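You operate a simulated robot arm through the tools that you are given. There is no shell and no other tool. Be economical: measure what you need, move in short steps, check, and stop when the job is done.

The job below is to be done with a simulated robot arm. You get a single attempt, and the scene is never put back.

TASK
Brush the orange set's rail clean and fit the copper pad.
Fine: work the rail brush on the lane-side rail by the cover till no spatter is left and lay it back, then push the copper pad home between the lugs of the pad seat. The drive key stays off and the index pin in. Nip no finger at frames, clips or levers; drop, knock or topple nothing. What is to be rubbed or washed off counts as gone when no trace of it is left.

It is judged by the outcome, as a careful person would: the job done as asked, and still so three seconds after it is handed in. It fails if anything else is knocked over, pushed out of place, dropped, spilled or broken. Lids that push on must go on centred and level and be pressed home; caps that screw on are set level and turned clockwise until they are tight.

THE ROBOT
A 6-joint arm with a two-finger parallel gripper on a trunk, on a base that drives. Base frame: it is fixed to the floor where the robot stands at the start and does not move with it; the origin is under the middle of the robot, x ahead of it, y to its left, z up. Readings come in mm, rad, newtons and seconds.
With the tool pointing down near the work surface it reaches from about 320 to 700 mm from the robot's upright axis, wherever it stands. Its first joint turns from -2.897 to 2.897 rad. Places, roughly: blue hoop clip [2500, 800, 1300]; blue mandrel handwheel [2200, 600, 900]; blue spindle lever [2100, 700, 1000]; brass pad [5000, -1250, 750]; green hoop clip [-1900, 900, 1300]; green mandrel handwheel [-2200, 600, 900]; green spindle lever [-2300, 700, 1000]; orange hoop clip [300, 900, 1300]; orange mandrel handwheel [0, 600, 900]; orange spindle lever [-100, 700, 1000]; pad seat on the rail [-600, 900, 1200]; something [0, 1100, 1200]. Payload 4.1 kg.
The tool frame sits at the grasp point between the pads (the TCP): z along the fingers, y along the line on which they close. The tips reach 23 mm beyond it. The gripper opens to 94 mm. The fingers are 38 mm wide and 10 mm thick; the gripper's body (54 by 96 mm) begins 39 mm behind the TCP.
Orientation is that of the tool frame in the base frame, as [roll, pitch, yaw] about the fixed x, y, z axes, in that order (R = Rz(yaw) Ry(pitch) Rx(roll)). With the fingers straight down and closing along the base's y, the tool's x points along the base's -x, its y along +y and its z along -z.

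THE INTERFACE
- The arm moves only by the tool servo_tool. Its arguments are lists of equal length, an entry for each row: "dp": the shift along the base's x, y, z in units of 30 mm (1.0 is 30 mm), a list of three; "dr": the turn, a rotation vector about the base's x, y, z in units of 6 degrees (1.0 is 6 degrees), a list of three; "gripper": the closure, from 0 (fully open) to 1 (shut). In form: {"dp": [[tx, ty, tz], ...], "dr": [[wx, wy, wz], ...], "gripper": [gripper, ...]}. A call has 1 to 12 rows; each row shifts and turns the commanded pose from where the row before left it. A call with a number of a shift or a turn outside -1 to 1 is refused whole. Rows are played at 5 a second. More than 50 mm and 0.15 rad between two rows, or a gripper value outside its range, and nothing of the call is played. A pose out of reach is approached as far as the arm can. The call stops where the force on the tool passes 40 N (or 10 N more than at its start, if that is more) or the arm is blocked; 0.2 s more then pass. Each finger travels about 45 mm/s and halts on what it meets, pressing with about 40 N; the grip force reading is that of the motor and also rises with nothing between the fingers. The clock runs only during rows and for 0.2 s after the last one: add rows that do not move to give the fingers time. The reply holds the time, the measured pose of the TCP, the force on the tool along the base axes, the opening and the grip force, in the units named above and with some noise, with the torque about the TCP (base axes, N m) and any sound that the robot's microphone picked up.
- Cameras (640 x 400 px; columns grow to the right, rows downward): "scene" is now at [-3.7, 186.8, 1387]; the picture's right is [0.36, -0.93, 0.00], its down [-0.85, -0.33, -0.42] and it looks along [0.39, 0.15, -0.91] (base axes); focal length 214 px, centre (320, 200). "wrist" rides on the gripper at [87, 16, -74] in the tool frame; the picture's right is [-0.18, 0.98, 0.00], its down [-0.58, -0.11, -0.81] and it looks along [-0.79, -0.15, 0.59] (tool axes); focal length 243 px, centre (320, 200). There is no depth. A picture from a camera that has moved, and an enlarged one, comes with that camera's place and axes in the base frame and with its lens.
- camera(camera): a new picture of that camera. No time passes.
- lift_body(by): slides the trunk up (or, below 0, down) by that many mm; the arm and the scene camera ride with it, the base frame stays. It gives what a move gives, with no picture.
- roll_base(legs): drives the robot by 1 to 6 legs, each [ahead, turn to the left] in mm and rad, along the robot's own axes; the way and the turn of a leg run together, so that a leg with both is an arc; at most 1500 mm and 3.142 rad a leg. The arm and the cameras ride along, it lands a little off, and it stops where it bumps. It gives what a move gives.
- aim_head(pan, tilt): turns the head with the scene camera to pan (to the left, within 2.705 rad either way) and tilt (down, from -0.506 to 1.204), counted from straight ahead of the robot. It gives what a move gives.
- enlarge(camera, box): a new picture of the part [left, top, right, bottom] of that camera's present view, enlarged. No time passes.
- close_job(): hands the job in; it is judged then, once.

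Work in short steps. Places have to be worked out from the pictures, the camera data and where the tool is seen: move nearer, look again, correct. Check each grasp and each placing, and mend what went wrong. You have 120 turns and 98 pictures in all, those below and enlarged ones among them. Open the gripper and draw the arm clear of the work before you hand the job in, unless the task says otherwise; then end with one line.

The tools are called as name(argument=value, ...) on one line, values as JSON. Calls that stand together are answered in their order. servo_tool: Moves the arm, as the interface text tells. Its arguments: {"type":"object","properties":{"dp":{"type":"array","items":{"type":"array","items":{"type":"number"}}},"dr":{"type":"array","items":{"type":"array","items":{"type":"number"}}},"gripper":{"type":"array","items":{"type":"number"}}},"required":["dp","dr","gripper"]} The other tools are called the same way: lift_body (by) slides the trunk up or down; roll_base (legs) drives the base; aim_head (pan, tilt) turns the head that bears the scene camera; camera (camera) takes a picture; enlarge (camera, box) takes an enlarged picture of a part of a camera's view; close_job () hands the job in.

At the start:

```text
time_s: 0.0
eef_pos: [484.7, -62.3, 1036.6]
tool_rot: [3.141, 0.001, 3.139]
contact_force: [-0.3, 0.1, 0.0]
moment: [0.02, -0.03, 0.03]
opening: 94.2
finger_force: 0.2
trunk travel left (down, up): [-375.0, 215.0]
robot x, y, heading: [-0.6, -1.0, 0.001]
head pan, tilt: [0.374, 1.141]
```

scene: 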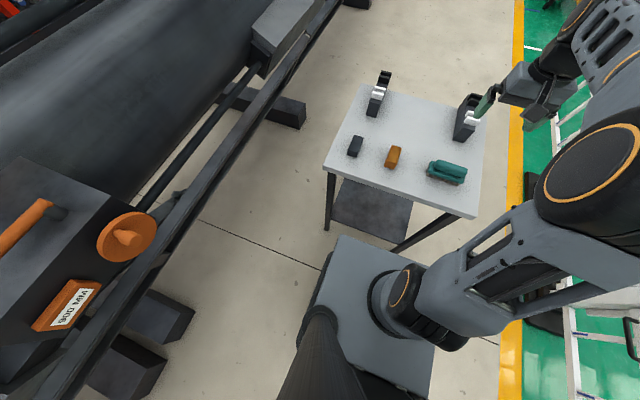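
wrist: 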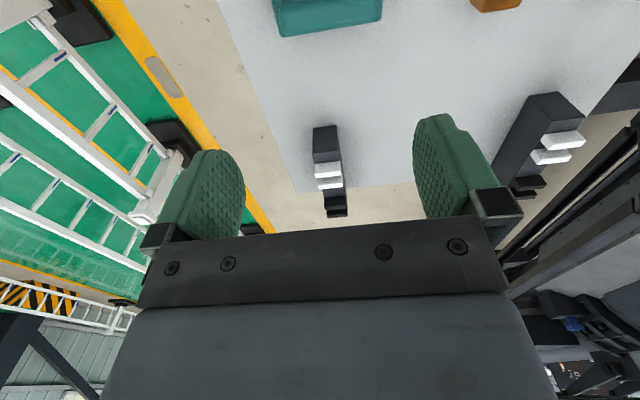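

The first picture shows a small table with pads, a teal item and two upright dark items, and the machine to the left. I enlarge the table and look around to the left.

enlarge(camera="scene", box=[320, 60, 500, 220])

aim_head(pan=1.57, tilt=0.5)

camera(camera="scene")

```text
2.50 times, centred on (410, 140) of scene
camera zoom: at [-3.7, 186.8, 1387.0], right [0.36, -0.93, 0.0], down [-0.85, -0.33, -0.42], along [0.39, 0.15, -0.91], focal length 536 px, centre (95, 350)
```

zoom: 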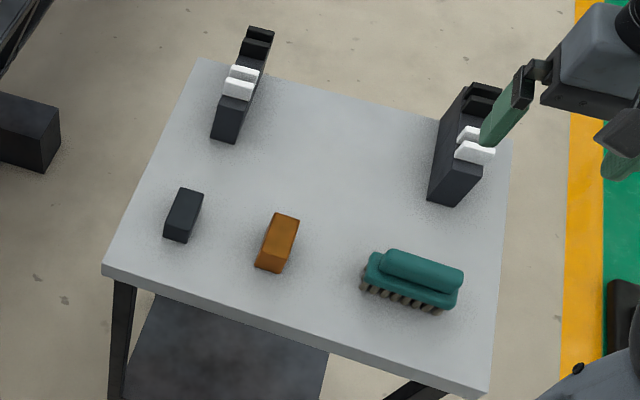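

```text
time_s: 1.4
eef_pos: [485.6, -63.1, 1037.3]
tool_rot: [3.141, 0.0, 3.138]
contact_force: [0.2, -0.1, -0.4]
moment: [-0.03, 0.01, 0.04]
opening: 94.0
finger_force: 0.0
trunk travel left (down, up): [-375.0, 215.0]
robot x, y, heading: [-3.1, 0.6, 0.0]
head pan, tilt: [1.571, 0.499]
```

```text
94 pictures are left
camera scene: at [-59.8, 255.8, 1437.2], right [1.0, 0.0, 0.0], down [0.0, -0.48, -0.88], along [0.0, 0.88, -0.48], focal length 214 px, centre (320, 200)
```

scene: 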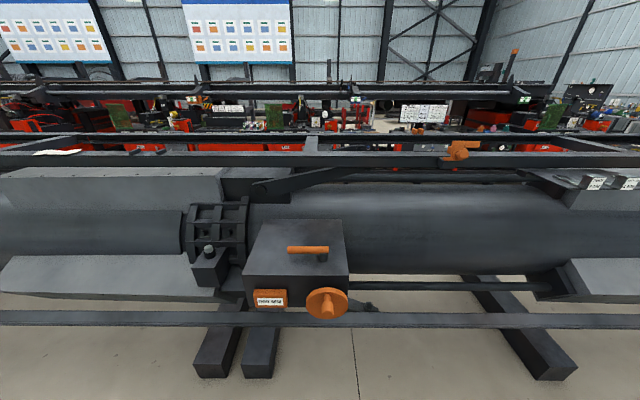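

The machine has an upper hoop frame and rail; the pad seat should be around column 150, row 165. I enlarge several zones.

enlarge(camera="scene", box=[0, 110, 260, 270])

enlarge(camera="scene", box=[240, 110, 500, 270])

enlarge(camera="scene", box=[160, 210, 400, 360])

```text
2.46 times, centred on (130, 190) of scene
camera zoom: at [-59.8, 255.8, 1437.2], right [1.0, 0.0, 0.0], down [0.0, -0.48, -0.88], along [0.0, 0.88, -0.48], focal length 528 px, centre (788, 225)
```

zoom: 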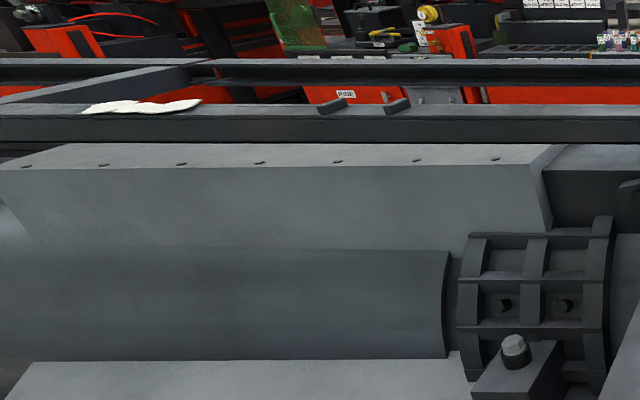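

```text
2.46 times, centred on (370, 190) of scene
camera zoom: at [-59.8, 255.8, 1437.2], right [1.0, 0.0, 0.0], down [0.0, -0.48, -0.88], along [0.0, 0.88, -0.48], focal length 528 px, centre (197, 225)
```

zoom: 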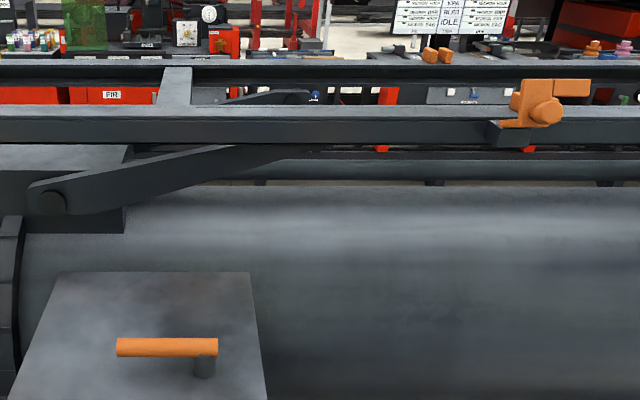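

```text
2.67 times, centred on (280, 285) of scene
camera zoom: at [-59.8, 255.8, 1437.2], right [1.0, 0.0, 0.0], down [0.0, -0.48, -0.88], along [0.0, 0.88, -0.48], focal length 572 px, centre (427, -27)
```

zoom: 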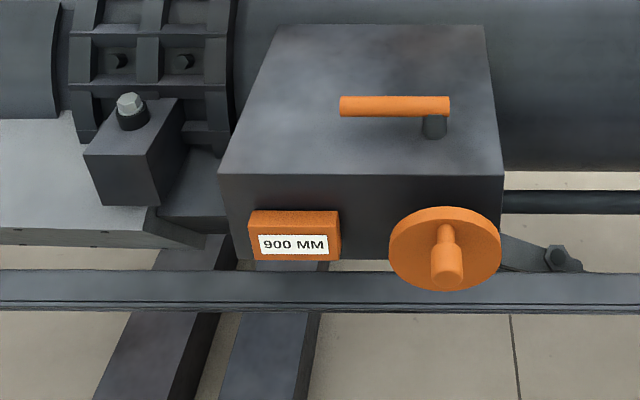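

The rail with white spatter runs at about x=-860, y≈900, z≈1255, with the seat lugs at about x=-585. Now I look properly at the table.

aim_head(pan=-0.1, tilt=1.0)

camera(camera="scene")

```text
time_s: 3.1
eef_pos: [485.5, -62.6, 1037.5]
tool_rot: [3.141, -0.001, 3.141]
contact_force: [0.0, 0.0, 0.5]
moment: [-0.03, 0.04, -0.01]
opening: 93.9
finger_force: 0.1
trunk travel left (down, up): [-375.0, 215.0]
robot x, y, heading: [0.2, -2.6, -0.001]
head pan, tilt: [-0.099, 1.0]
```

```text
90 pictures are left
camera scene: at [9.5, 157.9, 1396.1], right [-0.1, -1.0, 0.0], down [-0.84, 0.08, -0.54], along [0.54, -0.05, -0.84], focal length 214 px, centre (320, 200)
```

scene: 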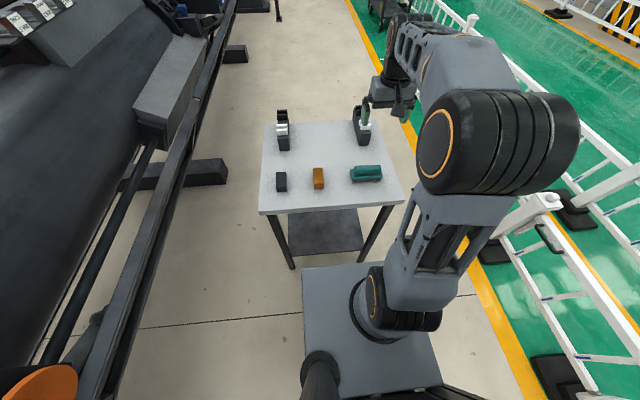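

The brush is at about (526, -70) on the table (~z 740), its long side along y. I turn the wrist -90° above it and lower a bit to see it from close.

servo_tool(dp=[[0.1, 0, -0.3], [0.1, 0, -0.3], [0.1, 0, -0.3], [0.1, 0, -0.3], [0.1, 0, -0.3], [0.1, 0, -0.3], [0.1, 0, -0.3], [0.1, 0, -0.3], [0.1, 0, -0.3], [0.1, 0, -0.3], [0.1, 0, 0], [0.1, 0, 0]], dr=[[0, 0, -1], [0, 0, -1], [0, 0, -1], [0, 0, -1], [0, 0, -1], [0, 0, -1], [0, 0, -1], [0, 0, -1], [0, 0, -1], [0, 0, -1], [0, 0, -1], [0, 0, -1]], gripper=[0, 0, 0, 0, 0, 0, 0, 0, 0, 0, 0, 0])

servo_tool(dp=[[0, 0, 0], [0, 0, 0], [0, 0, 0], [0, 0, 0]], dr=[[0, 0, -1], [0, 0, -1], [0, 0, -1], [0, 0, 0]], gripper=[0, 0, 0, 0])

camera(camera="wrist")

camera(camera="scene")

```text
time_s: 5.7
eef_pos: [521.2, -61.0, 947.3]
tool_rot: [-3.141, 0.0, 1.88]
contact_force: [0.2, 0.4, 0.5]
moment: [-0.02, -0.03, 0.01]
opening: 94.1
finger_force: 0.0
trunk travel left (down, up): [-375.0, 215.0]
robot x, y, heading: [1.6, 1.0, 0.001]
head pan, tilt: [-0.099, 1.0]
```

```text
time_s: 6.7
eef_pos: [521.0, -61.8, 946.0]
tool_rot: [-3.141, 0.001, 1.57]
contact_force: [0.0, -0.5, 0.1]
moment: [-0.01, 0.01, 0.0]
opening: 93.9
finger_force: 0.1
trunk travel left (down, up): [-375.0, 215.0]
robot x, y, heading: [2.5, 0.3, 0.0]
head pan, tilt: [-0.099, 1.0]
```

```text
89 pictures are left
camera wrist: at [538.0, 23.9, 1020.9], right [0.98, -0.19, 0.0], down [-0.11, -0.58, 0.81], along [-0.15, -0.79, -0.59], focal length 243 px, centre (320, 200)
```

wrist: 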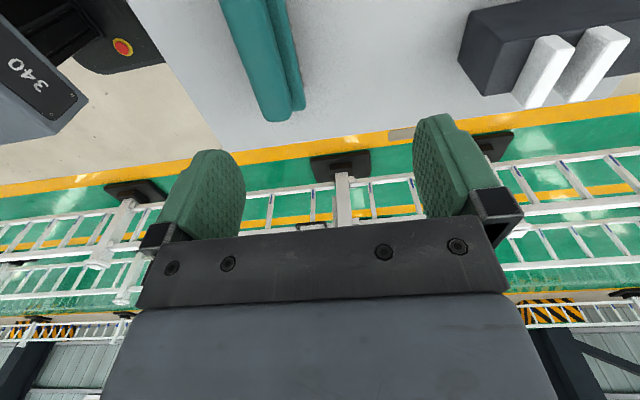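

```text
88 pictures are left
camera scene: at [9.5, 157.9, 1396.1], right [-0.1, -1.0, 0.0], down [-0.84, 0.08, -0.54], along [0.54, -0.05, -0.84], focal length 214 px, centre (320, 200)
```

scene: 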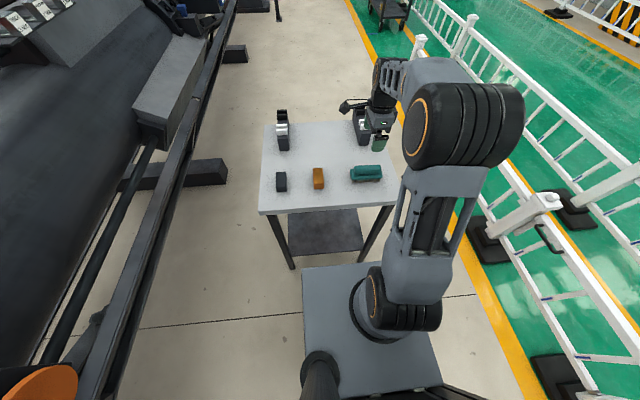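

Triangulating the two views puts the brush's centre near (483, -50), top z≈823, its axis about 10° off y. I turn -10°, shift over it and come down to z≈895 for a check.

servo_tool(dp=[[-0.6, 0.2, -0.4], [-0.6, 0.2, -0.6], [0, 0, -0.7], [0, 0, 0]], dr=[[0, 0, -0.8], [0, 0, -0.8], [0, 0, 0], [0, 0, 0]], gripper=[0, 0, 0, 0])

camera(camera="wrist")

enlarge(camera="scene", box=[250, 90, 420, 220])

```text
time_s: 7.7
eef_pos: [487.0, -51.2, 896.7]
tool_rot: [3.141, 0.0, 1.402]
contact_force: [-0.6, 0.3, -0.5]
moment: [0.02, 0.0, 0.01]
opening: 93.9
finger_force: 0.2
trunk travel left (down, up): [-375.0, 215.0]
robot x, y, heading: [-1.3, -1.8, -0.006]
head pan, tilt: [-0.099, 1.0]
```

```text
87 pictures are left
camera wrist: at [518.1, 32.7, 971.1], right [0.94, -0.35, 0.0], down [-0.2, -0.55, 0.81], along [-0.28, -0.76, -0.59], focal length 243 px, centre (320, 200)
```

wrist: 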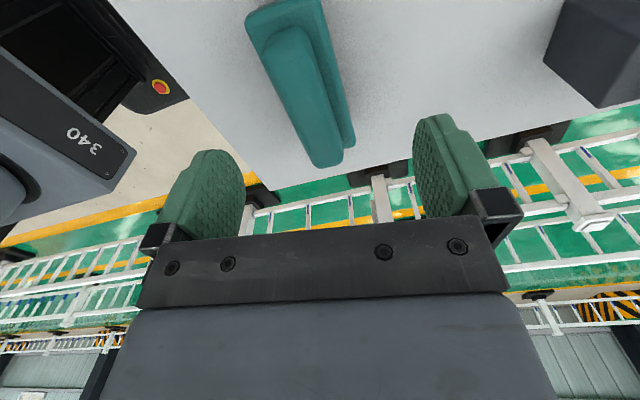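

```text
3.08 times, centred on (335, 155) of scene
camera zoom: at [9.7, 157.9, 1396.1], right [-0.1, -1.0, 0.0], down [-0.84, 0.08, -0.54], along [0.54, -0.05, -0.84], focal length 660 px, centre (274, 338)
```

zoom: 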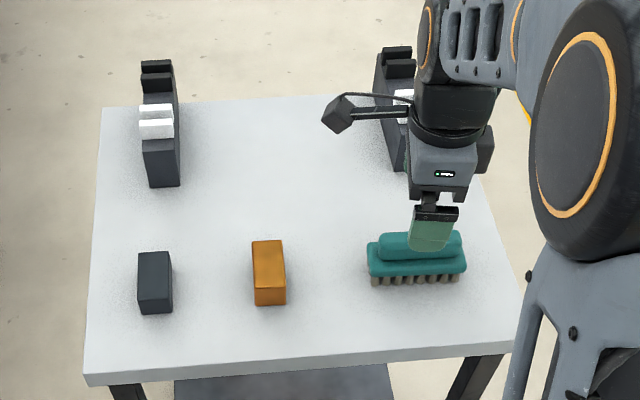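

The brush handle ridge sits ~10 mm toward -x and a bit further -y than the TCP. I correct, turn +4°, lower to z≈870 and look again.

servo_tool(dp=[[-0.33, -0.33, -0.4], [0, 0, -0.4], [0, 0, 0]], dr=[[0, 0, 0.6], [0, 0, 0], [0, 0, 0]], gripper=[0, 0, 0])

camera(camera="wrist")

enlarge(camera="scene", box=[320, 110, 420, 200])

```text
time_s: 8.5
eef_pos: [475.1, -60.5, 871.1]
tool_rot: [-3.141, 0.001, 1.467]
contact_force: [0.9, 0.2, -0.5]
moment: [0.03, -0.06, 0.01]
opening: 94.1
finger_force: 0.0
trunk travel left (down, up): [-375.0, 215.0]
robot x, y, heading: [-0.9, -3.1, -0.001]
head pan, tilt: [-0.099, 1.0]
```

```text
85 pictures are left
camera wrist: at [502.2, 23.9, 945.2], right [0.96, -0.29, 0.0], down [-0.17, -0.57, 0.81], along [-0.23, -0.77, -0.59], focal length 243 px, centre (320, 200)
```

wrist: 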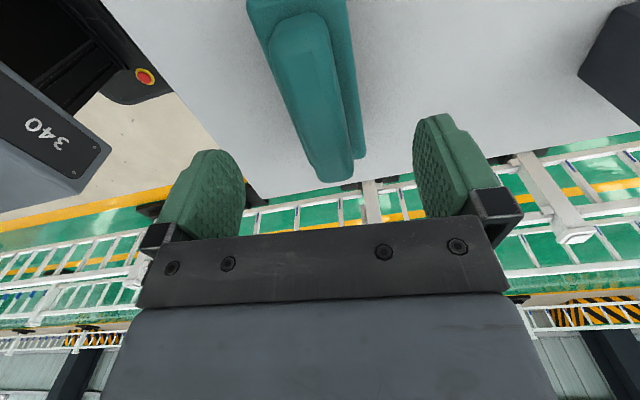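

```text
4.44 times, centred on (370, 155) of scene
camera zoom: at [9.6, 157.9, 1396.1], right [-0.1, -1.0, 0.0], down [-0.84, 0.08, -0.54], along [0.54, -0.05, -0.84], focal length 953 px, centre (98, 400)
```

zoom: 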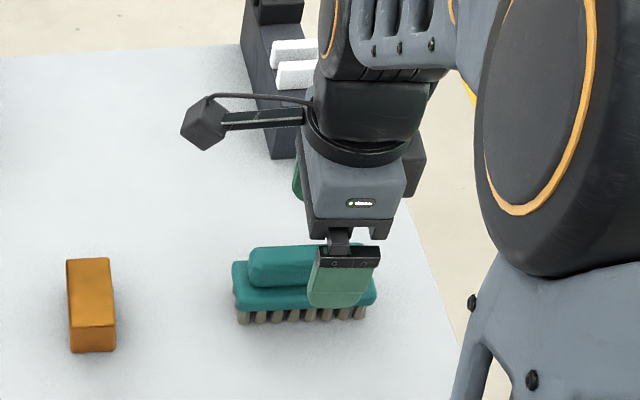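

Scene and wrist views agree now: the brush is centred ~22 mm further +y, ridge top z≈853, body about 818–844, table ≈794. I shift, then descend to TCP z≈845 straddling the body.

servo_tool(dp=[[0.15, 0.73, 0], [0, 0, -0.45], [0, 0, -0.45], [0, 0, 0]], dr=[[0, 0, 0], [0, 0, 0], [0, 0, 0], [0, 0, 0]], gripper=[0, 0, 0, 0])

camera(camera="wrist")

enlarge(camera="scene", box=[320, 110, 420, 200])

```text
time_s: 9.5
eef_pos: [479.8, -39.7, 842.5]
tool_rot: [-3.141, 0.0, 1.463]
contact_force: [0.5, 0.3, -0.7]
moment: [0.01, 0.03, 0.02]
opening: 94.0
finger_force: 0.0
trunk travel left (down, up): [-375.0, 215.0]
robot x, y, heading: [0.3, -2.0, 0.001]
head pan, tilt: [-0.099, 1.0]
```

```text
83 pictures are left
camera wrist: at [505.9, 44.3, 917.8], right [0.96, -0.29, 0.0], down [-0.17, -0.57, 0.81], along [-0.23, -0.77, -0.59], focal length 243 px, centre (320, 200)
```

wrist: 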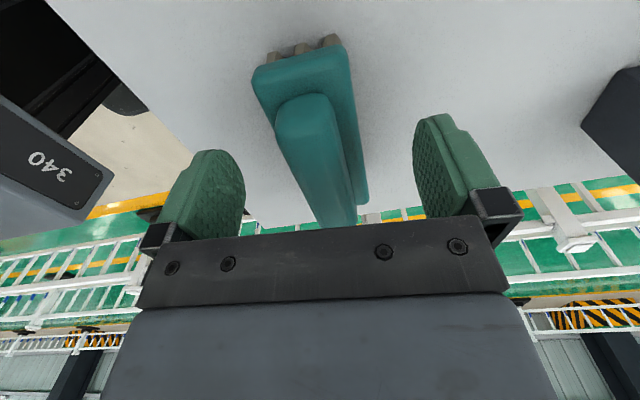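

```text
4.44 times, centred on (370, 155) of scene
camera zoom: at [9.6, 157.9, 1396.1], right [-0.1, -1.0, 0.0], down [-0.84, 0.08, -0.54], along [0.54, -0.05, -0.84], focal length 953 px, centre (98, 400)
```

zoom: 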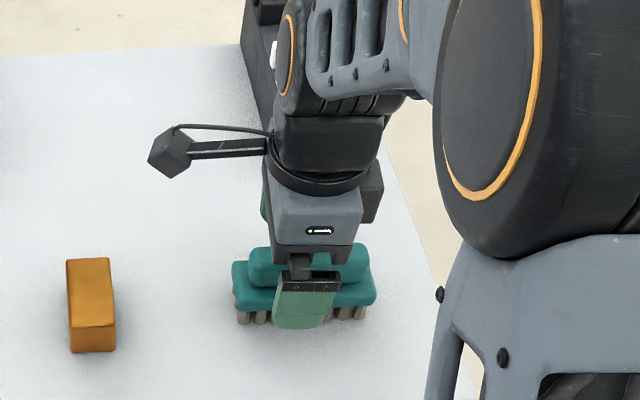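

The fingers straddle the brush evenly. I close and hold some rows.

servo_tool(dp=[[0, 0, 0], [0, 0, 0], [0, 0, 0], [0, 0, 0], [0, 0, 0], [0, 0, 0]], dr=[[0, 0, 0], [0, 0, 0], [0, 0, 0], [0, 0, 0], [0, 0, 0], [0, 0, 0]], gripper=[0.3, 0.5, 0.8, 1, 1, 1])

servo_tool(dp=[[0, 0, 0.3], [0, 0, 0.7], [0, 0, 1], [0, 0, 1], [0, 0, 0]], dr=[[0, 0, 0], [0, 0, 0], [0, 0, 0], [0, 0, 0], [0, 0, 0]], gripper=[1, 1, 1, 1, 1])

camera(camera="wrist")

camera(camera="scene")

```text
time_s: 10.9
eef_pos: [481.0, -39.5, 844.2]
tool_rot: [-3.14, 0.0, 1.464]
contact_force: [0.2, -0.2, 0.6]
moment: [0.01, -0.01, -0.02]
opening: 25.4
finger_force: 39.7
trunk travel left (down, up): [-375.0, 215.0]
robot x, y, heading: [-4.3, -1.4, -0.005]
head pan, tilt: [-0.099, 1.0]
```

```text
time_s: 12.1
eef_pos: [481.5, -37.1, 935.1]
tool_rot: [3.141, 0.002, 1.464]
contact_force: [-0.4, -0.2, -1.8]
moment: [0.06, 0.01, -0.02]
opening: 25.7
finger_force: 39.6
trunk travel left (down, up): [-375.0, 215.0]
robot x, y, heading: [0.7, -3.8, 0.003]
head pan, tilt: [-0.099, 1.0]
```

```text
81 pictures are left
camera wrist: at [508.3, 45.8, 1009.4], right [0.96, -0.29, 0.0], down [-0.17, -0.57, 0.81], along [-0.23, -0.77, -0.59], focal length 243 px, centre (320, 200)
```

wrist: 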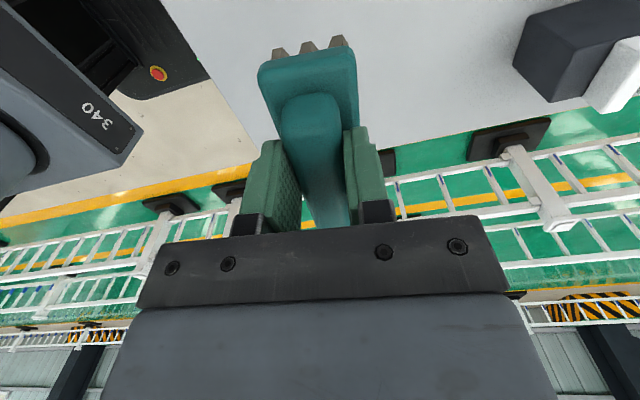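

```text
80 pictures are left
camera scene: at [9.4, 157.9, 1396.1], right [-0.1, -1.0, 0.0], down [-0.84, 0.08, -0.54], along [0.54, -0.05, -0.84], focal length 214 px, centre (320, 200)
```

scene: 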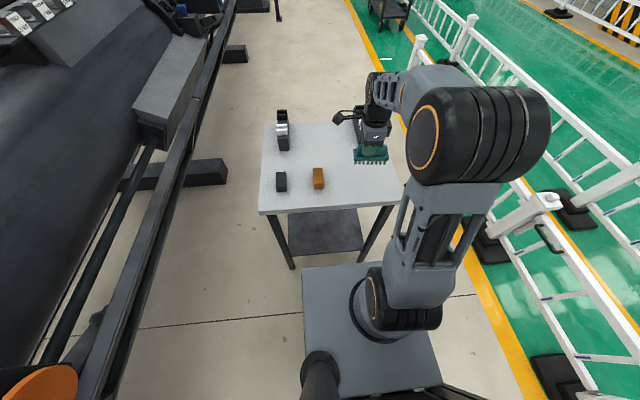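

The brush is held by its ridge. Before driving back I look along the lane behind the robot.

servo_tool(dp=[[0, 0, 1], [0, 0, 1], [0, 0, 1], [0, 0, 0.5], [0, 0, 0]], dr=[[0, 0, 0], [0, 0, 0], [0, 0, 0], [0, 0, 0], [0, 0, 0]], gripper=[1, 1, 1, 1, 1])

aim_head(pan=2.55, tilt=0.55)

camera(camera="scene")

```text
time_s: 13.3
eef_pos: [483.3, -38.6, 1041.4]
tool_rot: [-3.14, 0.001, 1.464]
contact_force: [0.1, -0.4, -2.1]
moment: [0.0, 0.0, -0.01]
opening: 25.5
finger_force: 40.2
trunk travel left (down, up): [-375.0, 215.0]
robot x, y, heading: [0.4, -1.1, 0.002]
head pan, tilt: [-0.099, 1.0]
```

```text
time_s: 15.7
eef_pos: [483.0, -37.9, 1040.7]
tool_rot: [3.141, 0.001, 1.463]
contact_force: [-0.2, -0.3, -0.2]
moment: [0.01, 0.02, 0.03]
opening: 25.7
finger_force: 39.9
trunk travel left (down, up): [-375.0, 215.0]
robot x, y, heading: [-0.2, -0.4, 0.003]
head pan, tilt: [2.55, 0.55]
```

```text
79 pictures are left
camera scene: at [-134.3, 214.9, 1432.6], right [0.56, 0.83, 0.0], down [0.43, -0.29, -0.85], along [-0.71, 0.48, -0.52], focal length 214 px, centre (320, 200)
```

scene: 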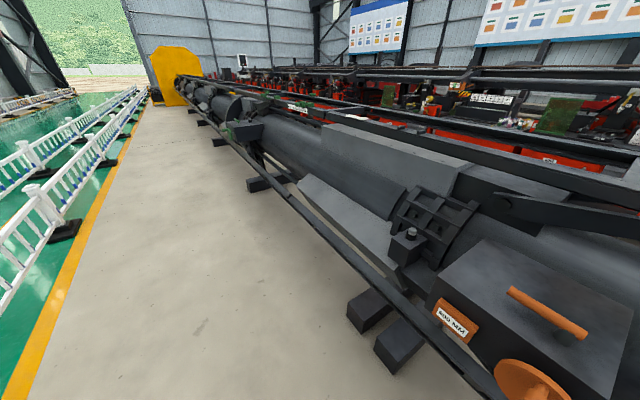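

The lane behind is clear. I back up along an S-curve to stand at about (-760, 290) parallel to the machine.

roll_base(legs=[[-415, -0.73], [-415, 0.73]])

aim_head(pan=1.57, tilt=0.6)

lift_body(by=210)

camera(camera="scene")

```text
time_s: 20.5
eef_pos: [-287.2, 255.2, 1040.9]
tool_rot: [3.141, 0.0, 1.447]
contact_force: [0.0, -0.2, -1.3]
moment: [0.01, 0.01, 0.02]
opening: 25.7
finger_force: 40.1
trunk travel left (down, up): [-375.0, 215.0]
robot x, y, heading: [-769.2, 295.9, -0.023]
head pan, tilt: [2.55, 0.55]
```

```text
time_s: 21.7
eef_pos: [-287.7, 255.4, 1041.4]
tool_rot: [-3.141, -0.001, 1.449]
contact_force: [0.0, 1.2, -1.6]
moment: [0.04, -0.01, 0.01]
opening: 25.4
finger_force: 39.8
trunk travel left (down, up): [-375.0, 215.0]
robot x, y, heading: [-770.4, 300.9, -0.017]
head pan, tilt: [1.571, 0.6]
```

```text
time_s: 24.0
eef_pos: [-287.4, 254.9, 1250.2]
tool_rot: [-3.141, -0.001, 1.451]
contact_force: [0.1, -0.2, -1.5]
moment: [0.03, -0.01, 0.0]
opening: 25.7
finger_force: 40.1
trunk travel left (down, up): [-585.0, 5.0]
robot x, y, heading: [-765.5, 299.7, -0.021]
head pan, tilt: [1.571, 0.6]
```

```text
78 pictures are left
camera scene: at [-824.3, 557.3, 1638.1], right [1.0, -0.02, 0.0], down [-0.01, -0.56, -0.83], along [0.02, 0.82, -0.56], focal length 214 px, centre (320, 200)
```

scene: 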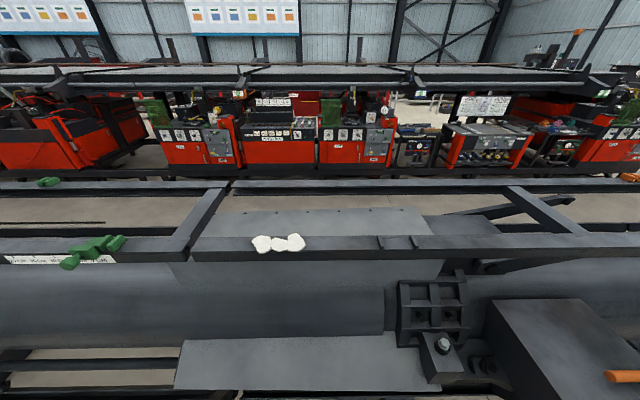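

I now see the white spatter and the lugs from above. I enlarge that part.

enlarge(camera="scene", box=[220, 190, 460, 340])

enlarge(camera="scene", box=[240, 220, 320, 270])

enlarge(camera="scene", box=[360, 220, 440, 270])

```text
2.67 times, centred on (340, 265) of scene
camera zoom: at [-824.3, 557.3, 1638.1], right [1.0, -0.02, 0.0], down [-0.01, -0.56, -0.83], along [0.02, 0.82, -0.56], focal length 572 px, centre (267, 27)
```

zoom: 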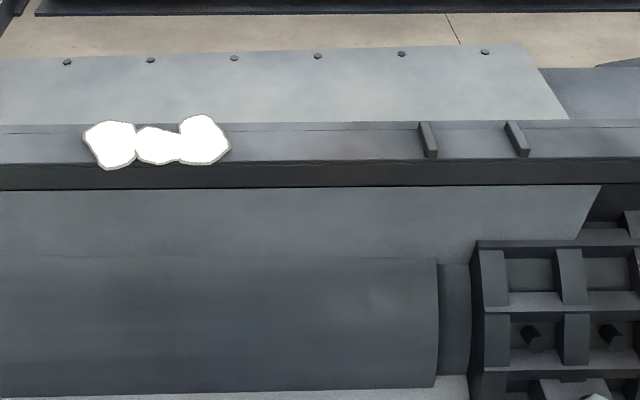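

```text
8.00 times, centred on (280, 245) of scene
camera zoom: at [-824.3, 557.3, 1638.1], right [1.0, -0.02, 0.0], down [-0.01, -0.56, -0.83], along [0.02, 0.82, -0.56], focal length 1716 px, centre (640, -160)
```

zoom: 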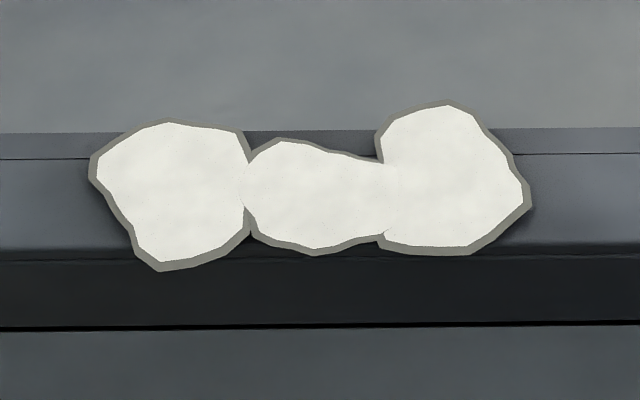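

```text
8.00 times, centred on (400, 245) of scene
camera zoom: at [-824.3, 557.3, 1638.1], right [1.0, -0.02, 0.0], down [-0.01, -0.56, -0.83], along [0.02, 0.82, -0.56], focal length 1716 px, centre (-320, -160)
```

zoom: 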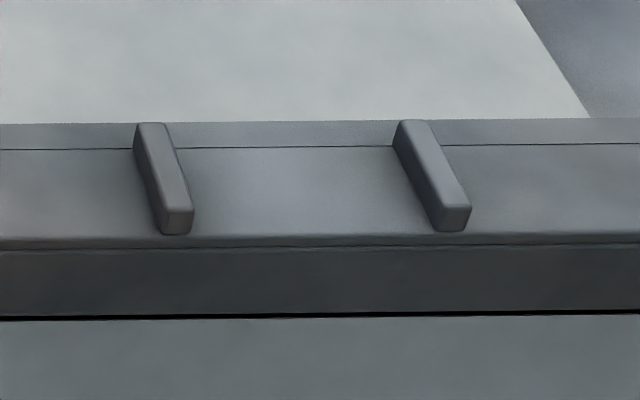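

The spatter spans x≈-990..-850 on a rail top at y≈920–970; the camera mast stands to the robot's left, so I must check clearances. I look down at my own base and the gap to the machine.

aim_head(pan=0.3, tilt=1.2)

camera(camera="scene")

aim_head(pan=1.3, tilt=1.2)

camera(camera="scene")

```text
time_s: 25.4
eef_pos: [-287.6, 255.4, 1252.3]
tool_rot: [-3.142, -0.001, 1.45]
contact_force: [0.7, -0.4, -0.6]
moment: [-0.01, 0.02, -0.03]
opening: 25.4
finger_force: 40.2
trunk travel left (down, up): [-585.0, 5.0]
robot x, y, heading: [-771.8, 299.4, -0.022]
head pan, tilt: [0.3, 1.201]
```

```text
74 pictures are left
camera scene: at [-772.4, 484.4, 1593.5], right [0.28, -0.96, 0.0], down [-0.9, -0.26, -0.36], along [0.35, 0.1, -0.93], focal length 214 px, centre (320, 200)
```

scene: 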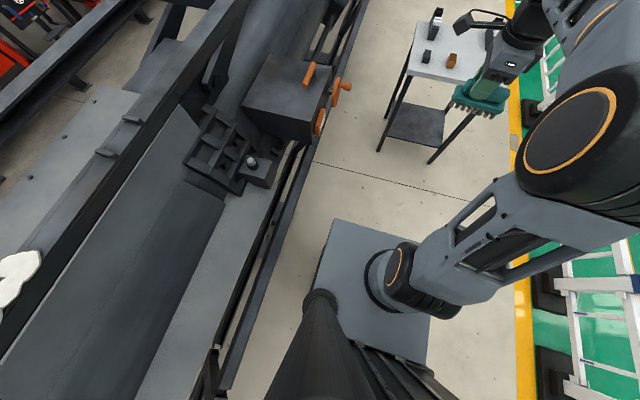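

```text
time_s: 26.7
eef_pos: [-287.7, 255.8, 1251.1]
tool_rot: [3.142, 0.0, 1.448]
contact_force: [0.6, 0.0, -0.4]
moment: [0.0, 0.02, 0.0]
opening: 25.6
finger_force: 40.4
trunk travel left (down, up): [-585.0, 5.0]
robot x, y, heading: [-767.7, 299.3, -0.02]
head pan, tilt: [1.3, 1.201]
```

```text
73 pictures are left
camera scene: at [-810.1, 522.4, 1593.5], right [0.96, -0.29, 0.0], down [-0.27, -0.89, -0.36], along [0.1, 0.35, -0.93], focal length 214 px, centre (320, 200)
```

scene: 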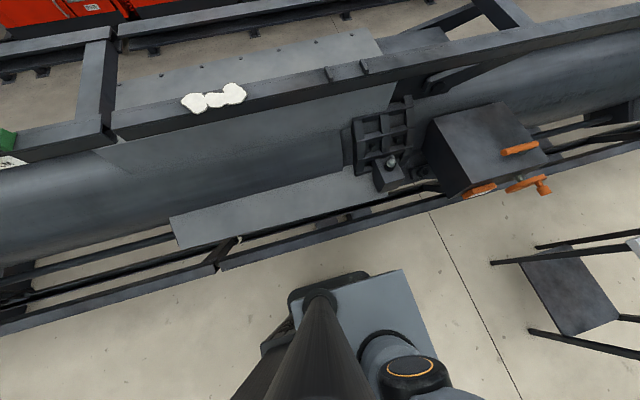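

Lower rail lies at y≈630, my platform corner reaches ~250 mm out. I back up to about (-1090, 360) and turn to heading ~0.4 so the arm reaches the rail clear of the mast.

roll_base(legs=[[-320, -0.34], [0, 0.76]])

aim_head(pan=0.6, tilt=0.8)

camera(camera="scene")

```text
time_s: 30.8
eef_pos: [-628.2, 521.9, 1251.2]
tool_rot: [3.141, 0.0, 1.888]
contact_force: [-0.2, -0.2, -1.7]
moment: [0.01, 0.0, 0.02]
opening: 25.4
finger_force: 39.7
trunk travel left (down, up): [-585.0, 5.0]
robot x, y, heading: [-1082.3, 359.3, 0.416]
head pan, tilt: [1.3, 1.201]
```

```text
time_s: 31.9
eef_pos: [-628.2, 520.9, 1252.3]
tool_rot: [3.141, -0.001, 1.888]
contact_force: [0.0, 0.5, -1.2]
moment: [-0.02, 0.0, -0.02]
opening: 25.5
finger_force: 39.8
trunk travel left (down, up): [-585.0, 5.0]
robot x, y, heading: [-1085.2, 361.1, 0.42]
head pan, tilt: [0.6, 0.799]
```

```text
72 pictures are left
camera scene: at [-1163.9, 555.2, 1621.2], right [0.85, -0.52, 0.0], down [-0.38, -0.61, -0.7], along [0.37, 0.59, -0.72], focal length 214 px, centre (320, 200)
```

scene: 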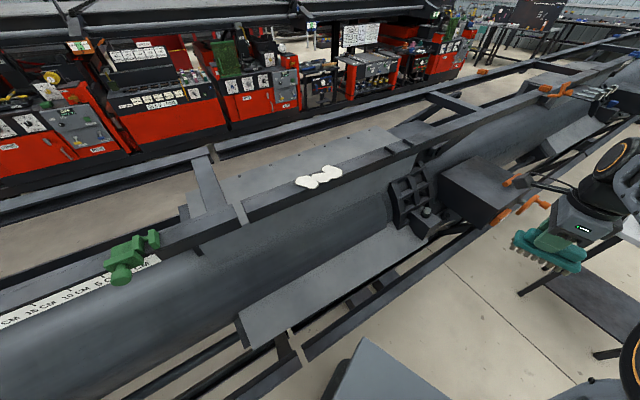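

The triangulated spatter centre is about (-917, 948), rail top ~1237. I swing the arm over it at z≈1342 in two steps, turning the brush parallel to the rail.

servo_tool(dp=[[-0.2, 0.3, 0.6], [-0.6, 0.9, 0.5], [-0.6, 0.9, 0.5], [-0.6, 0.9, 0.4], [-0.6, 0.9, 0.4], [-0.6, 0.9, 0.3], [-0.6, 0.9, 0.3], [-0.6, 0.9, 0], [-0.6, 0.9, 0], [-0.6, 0.9, 0], [-0.6, 0.9, 0], [0, 0, 0]], dr=[[0, 0, 0], [0, 0, 1], [0, 0, 1], [0, 0, 1], [0, 0, 1], [0, 0, 1], [0, 0, 1], [0, 0, 1], [0, 0, 1], [0, 0, 1], [0, 0, 1], [0, 0, 0]], gripper=[1, 1, 1, 1, 1, 1, 1, 1, 1, 1, 1, 1])

camera(camera="scene")

```text
time_s: 34.5
eef_pos: [-815.9, 798.1, 1340.3]
tool_rot: [3.14, -0.001, 2.935]
contact_force: [-0.3, -0.2, -0.8]
moment: [-0.02, 0.03, 0.0]
opening: 25.3
finger_force: 40.3
trunk travel left (down, up): [-585.0, 5.0]
robot x, y, heading: [-1083.6, 357.4, 0.419]
head pan, tilt: [0.6, 0.799]
```

```text
71 pictures are left
camera scene: at [-1163.9, 555.2, 1621.2], right [0.85, -0.53, 0.0], down [-0.38, -0.61, -0.7], along [0.37, 0.59, -0.72], focal length 214 px, centre (320, 200)
```

scene: 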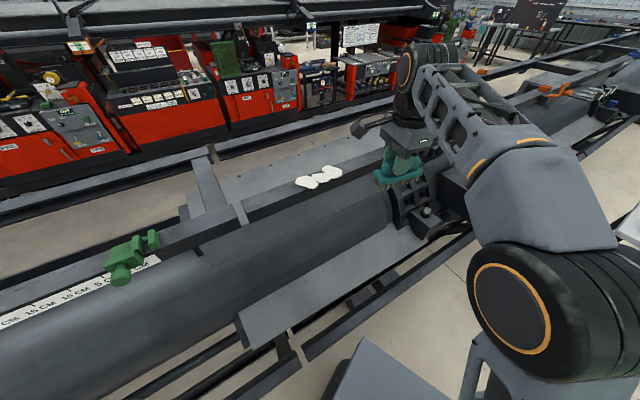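

Clear so far. I finish the move to above the spatter.

servo_tool(dp=[[-0.56, 0.83, 0], [-0.56, 0.83, 0], [-0.56, 0.83, 0], [-0.56, 0.83, 0], [-0.56, 0.83, 0], [-0.56, 0.83, 0], [0, 0, 0]], dr=[[0, 0, 0.33], [0, 0, 0.33], [0, 0, 0.33], [0, 0, 0.33], [0, 0, 0.33], [0, 0, 0.33], [0, 0, 0]], gripper=[1, 1, 1, 1, 1, 1, 1])

enlarge(camera="scene", box=[240, 100, 400, 200])

camera(camera="wrist")

```text
time_s: 36.1
eef_pos: [-920.1, 924.7, 1323.9]
tool_rot: [-3.14, 0.001, 3.14]
contact_force: [0.0, -0.9, -1.1]
moment: [0.02, 0.01, -0.03]
opening: 25.3
finger_force: 39.7
out of reach, approached as far as the arm can: row 5, 6
trunk travel left (down, up): [-585.0, 5.0]
robot x, y, heading: [-1087.4, 358.3, 0.42]
head pan, tilt: [0.6, 0.799]
```

```text
4.00 times, centred on (320, 150) of scene
camera zoom: at [-1163.9, 555.1, 1621.3], right [0.85, -0.53, 0.0], down [-0.38, -0.61, -0.7], along [0.37, 0.59, -0.72], focal length 858 px, centre (320, 400)
```

zoom: 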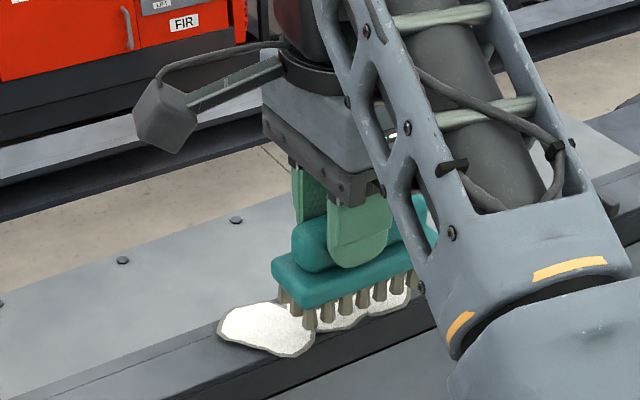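

```text
69 pictures are left
camera wrist: at [-1006.5, 940.7, 1398.7], right [0.18, 0.98, 0.0], down [0.58, -0.11, 0.81], along [0.79, -0.15, -0.59], focal length 243 px, centre (320, 200)
```

wrist: 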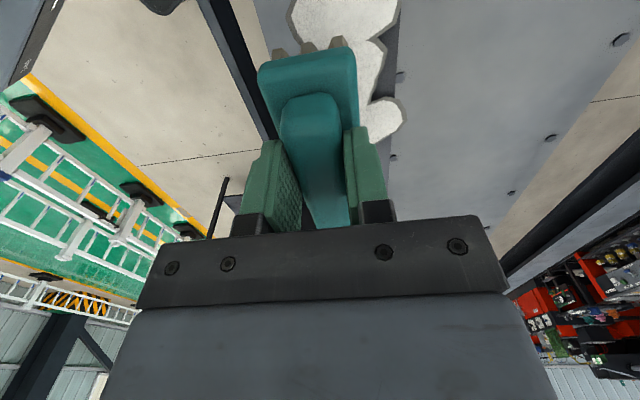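

Reach falls ~25 mm short here, so I must stand closer, nearly parallel to the rail. I retract the arm first, then shuffle the base to about (-1020, 400) heading ~0.03.

servo_tool(dp=[[0.3, -0.6, 0.5], [0.6, -0.9, 0], [0.6, -0.9, 0], [0.6, -0.9, 0], [0.6, -0.9, 0], [0, 0, 0]], dr=[[0, 0, 0], [0, 0, -0.5], [0, 0, -0.5], [0, 0, -0.5], [0, 0, -0.5], [0, 0, 0]], gripper=[1, 1, 1, 1, 1, 1])

roll_base(legs=[[0, -0.57], [-250, 0], [0, 0.18], [310, 0]])

aim_head(pan=1.1, tilt=0.9)

camera(camera="scene")

```text
time_s: 37.5
eef_pos: [-839.8, 799.5, 1338.3]
tool_rot: [3.141, 0.0, 2.933]
contact_force: [-0.4, 1.2, -0.9]
moment: [0.01, -0.02, -0.02]
opening: 25.5
finger_force: 39.6
trunk travel left (down, up): [-585.0, 5.0]
robot x, y, heading: [-1084.1, 354.5, 0.42]
head pan, tilt: [0.6, 0.799]
```

```text
time_s: 43.3
eef_pos: [-615.6, 715.3, 1338.9]
tool_rot: [-3.14, 0.0, 2.531]
contact_force: [0.8, -0.9, -2.0]
moment: [0.06, 0.02, 0.0]
opening: 25.3
finger_force: 40.3
trunk travel left (down, up): [-585.0, 5.0]
robot x, y, heading: [-1013.2, 403.9, 0.016]
head pan, tilt: [0.6, 0.799]
```

```text
time_s: 44.3
eef_pos: [-616.2, 713.8, 1339.1]
tool_rot: [-3.141, 0.001, 2.528]
contact_force: [-0.2, 0.3, -0.9]
moment: [0.03, 0.04, 0.01]
opening: 25.4
finger_force: 40.1
trunk travel left (down, up): [-585.0, 5.0]
robot x, y, heading: [-1015.0, 403.5, 0.013]
head pan, tilt: [1.1, 0.901]
```

```text
68 pictures are left
camera scene: at [-1043.2, 636.8, 1613.3], right [0.9, -0.44, 0.0], down [-0.35, -0.7, -0.62], along [0.27, 0.56, -0.78], focal length 214 px, centre (320, 200)
```

scene: 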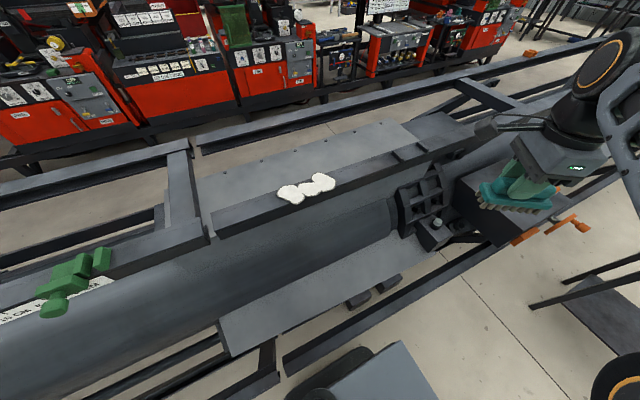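

Base is at (-1015, 403), heading 0.01. I swing the arm back towards the rail, stopping short at (-850, 880).

servo_tool(dp=[[-0.98, 0.69, 0], [-0.98, 0.69, 0], [-0.98, 0.69, 0], [-0.98, 0.69, 0], [-0.98, 0.69, 0], [-0.98, 0.69, 0], [-0.98, 0.69, 0], [-0.98, 0.69, 0], [-0.8, 0.8, -0.1], [-0.8, 0.8, -0.1], [-0.8, 0.7, -0.1], [0, 0, 0]], dr=[[0, 0, 0.73], [0, 0, 0.73], [0, 0, 0.73], [0, 0, 0.73], [0, 0, 0.73], [0, 0, 0.73], [0, 0, 0.73], [0, 0, 0.73], [0, 0, 0], [0, 0, 0], [0, 0, 0], [0, 0, 0]], gripper=[1, 1, 1, 1, 1, 1, 1, 1, 1, 1, 1, 1])

enlarge(camera="scene", box=[240, 110, 400, 210])

camera(camera="wrist")

```text
time_s: 46.9
eef_pos: [-923.9, 947.9, 1331.4]
tool_rot: [3.141, 0.0, 3.141]
contact_force: [0.1, -1.4, -1.3]
moment: [-0.01, 0.03, -0.01]
opening: 25.3
finger_force: 39.9
trunk travel left (down, up): [-585.0, 5.0]
robot x, y, heading: [-1010.3, 399.4, 0.012]
head pan, tilt: [1.1, 0.901]
```

```text
4.00 times, centred on (320, 160) of scene
camera zoom: at [-1043.3, 636.5, 1613.4], right [0.9, -0.44, 0.0], down [-0.35, -0.7, -0.62], along [0.27, 0.56, -0.78], focal length 858 px, centre (320, 360)
```

zoom: 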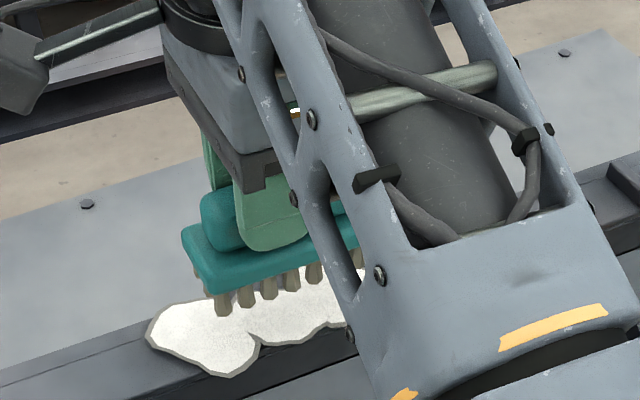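

```text
66 pictures are left
camera wrist: at [-1009.2, 964.2, 1405.0], right [0.19, 0.98, 0.0], down [0.58, -0.11, 0.81], along [0.79, -0.15, -0.59], focal length 243 px, centre (320, 200)
```

wrist: 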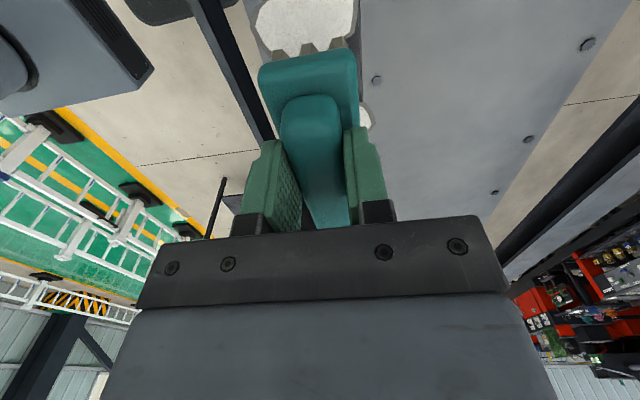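

Brush is over the spatter, aligned with the rail. I lower in steps and watch the force.

servo_tool(dp=[[0, 0.05, -0.3], [0, 0, -0.3], [0, 0, -0.2], [0, 0, -0.2], [0, 0, -0.1], [0, 0, -0.1], [0, 0, 0]], dr=[[0, 0, 0], [0, 0, 0], [0, 0, 0], [0, 0, 0], [0, 0, 0], [0, 0, 0], [0, 0, 0]], gripper=[1, 1, 1, 1, 1, 1, 1])

enlarge(camera="scene", box=[240, 110, 400, 210])

```text
time_s: 48.5
eef_pos: [-923.5, 951.3, 1294.6]
tool_rot: [3.139, 0.0, 3.141]
contact_force: [-0.9, 2.5, 7.2]
moment: [-0.06, -0.29, 0.02]
opening: 25.4
finger_force: 39.8
trunk travel left (down, up): [-585.0, 5.0]
robot x, y, heading: [-1012.9, 403.8, 0.016]
head pan, tilt: [1.1, 0.901]
```

```text
4.00 times, centred on (320, 160) of scene
camera zoom: at [-1043.6, 636.5, 1613.5], right [0.9, -0.44, 0.0], down [-0.35, -0.7, -0.62], along [0.27, 0.56, -0.78], focal length 858 px, centre (320, 360)
```

zoom: 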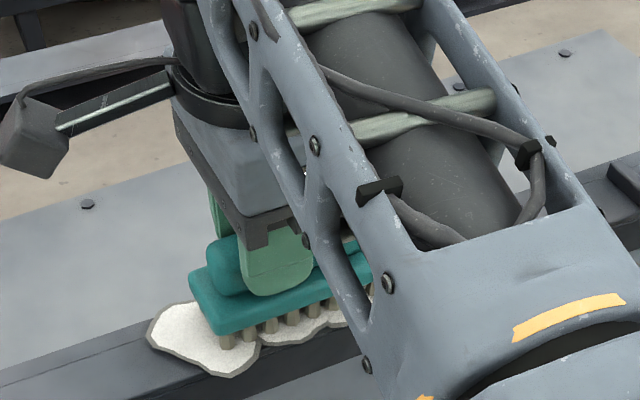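

Contact at z≈1294.6 with ~8 N. I rub back and forth along the rail.

servo_tool(dp=[[-0.5, 0, -0.03], [-0.6, 0, 0], [0.8, 0, 0], [0.9, 0, 0], [0.9, 0, 0], [-0.9, 0, 0], [-0.9, 0, 0], [-0.8, 0, 0], [0.8, 0, 0], [0.9, 0, 0], [0.9, 0, 0], [-1, 0, 0]], dr=[[0, 0, 0], [0, 0, 0], [0, 0, 0], [0, 0, 0], [0, 0, 0], [0, 0, 0], [0, 0, 0], [0, 0, 0], [0, 0, 0], [0, 0, 0], [0, 0, 0], [0, 0, 0]], gripper=[1, 1, 1, 1, 1, 1, 1, 1, 1, 1, 1, 1])

camera(camera="wrist")

enlarge(camera="scene", box=[240, 110, 400, 210])

```text
time_s: 51.1
eef_pos: [-908.9, 949.5, 1293.3]
tool_rot: [3.137, 0.004, 3.14]
contact_force: [8.6, -1.1, 31.4]
moment: [-0.19, -0.29, -0.12]
opening: 25.3
finger_force: 39.9
trunk travel left (down, up): [-585.0, 5.0]
robot x, y, heading: [-1012.7, 402.7, 0.013]
head pan, tilt: [1.1, 0.901]
```

```text
64 pictures are left
camera wrist: at [-995.0, 964.2, 1367.9], right [0.19, 0.98, 0.0], down [0.58, -0.11, 0.81], along [0.79, -0.15, -0.59], focal length 243 px, centre (320, 200)
```

wrist: 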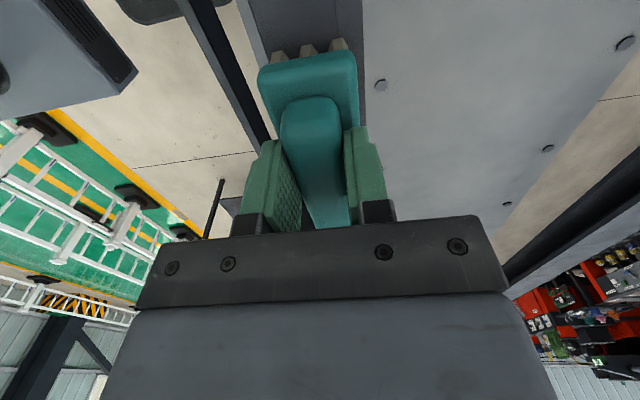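

```text
4.00 times, centred on (320, 160) of scene
camera zoom: at [-1043.0, 633.9, 1613.9], right [0.9, -0.44, 0.0], down [-0.35, -0.7, -0.62], along [0.28, 0.56, -0.78], focal length 858 px, centre (320, 360)
```

zoom: 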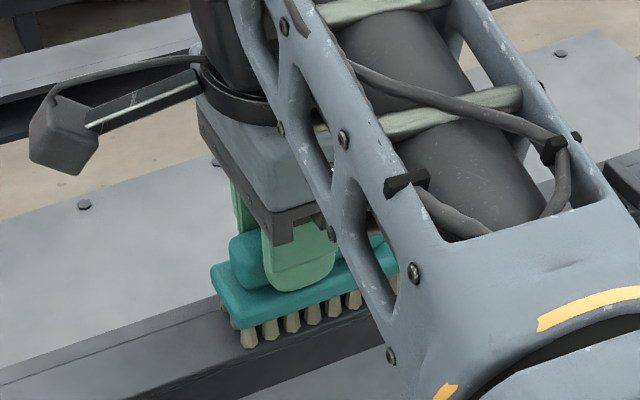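

The visible part is already clean; force is 31 N. I ease slightly, do one more wide pass with small sideways shifts, then lift to inspect.

servo_tool(dp=[[-0.8, 0.2, 0.04], [-0.9, 0, 0], [-0.5, 0, 0], [0.9, 0, 0], [0.9, -0.2, 0], [0.9, -0.2, 0], [0.9, 0, 0], [-0.9, 0, 0], [-0.9, 0, 0], [-0.9, 0, 0], [0.5, 0.2, 0.2], [0, 0, 0.8]], dr=[[0, 0, 0], [0, 0, 0], [0, 0, 0], [0, 0, 0], [0, 0, 0], [0, 0, 0], [0, 0, 0], [0, 0, 0], [0, 0, 0], [0, 0, 0], [0, 0, 0], [0, 0, 0]], gripper=[1, 1, 1, 1, 1, 1, 1, 1, 1, 1, 1, 1])

servo_tool(dp=[[0.8, -0.7, 0.3], [0.98, -0.69, 0], [0.98, -0.69, 0], [0.98, -0.69, 0], [0.98, -0.69, 0], [0.98, -0.69, 0], [0.98, -0.69, 0], [0.98, -0.69, 0], [0.98, -0.69, 0], [0.8, -0.8, 0], [0, 0, 0]], dr=[[0, 0, 0], [0, 0, -0.73], [0, 0, -0.73], [0, 0, -0.73], [0, 0, -0.73], [0, 0, -0.73], [0, 0, -0.73], [0, 0, -0.73], [0, 0, -0.73], [0, 0, 0], [0, 0, 0]], gripper=[1, 1, 1, 1, 1, 1, 1, 1, 1, 1, 1])

enlarge(camera="scene", box=[200, 130, 440, 280])

```text
time_s: 53.7
eef_pos: [-935.8, 949.5, 1325.7]
tool_rot: [-3.139, 0.001, -3.141]
contact_force: [0.9, 0.2, -1.0]
moment: [-0.01, 0.05, 0.03]
opening: 25.4
finger_force: 39.7
trunk travel left (down, up): [-585.0, 5.0]
robot x, y, heading: [-1015.1, 402.3, 0.018]
head pan, tilt: [1.1, 0.901]
```

```text
time_s: 56.1
eef_pos: [-644.9, 738.2, 1334.9]
tool_rot: [3.141, 0.0, 2.529]
contact_force: [1.2, 0.1, -1.2]
moment: [-0.01, 0.01, 0.03]
opening: 25.6
finger_force: 39.7
trunk travel left (down, up): [-585.0, 5.0]
robot x, y, heading: [-1017.0, 402.3, 0.018]
head pan, tilt: [1.1, 0.901]
```

```text
2.67 times, centred on (320, 205) of scene
camera zoom: at [-1043.4, 637.0, 1613.3], right [0.9, -0.44, 0.0], down [-0.35, -0.7, -0.62], along [0.27, 0.56, -0.78], focal length 572 px, centre (320, 187)
```

zoom: 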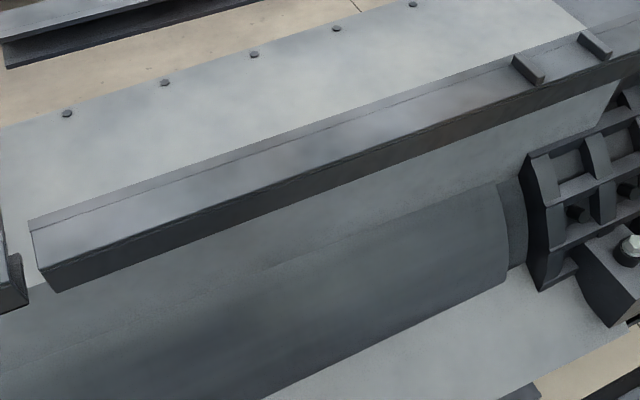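

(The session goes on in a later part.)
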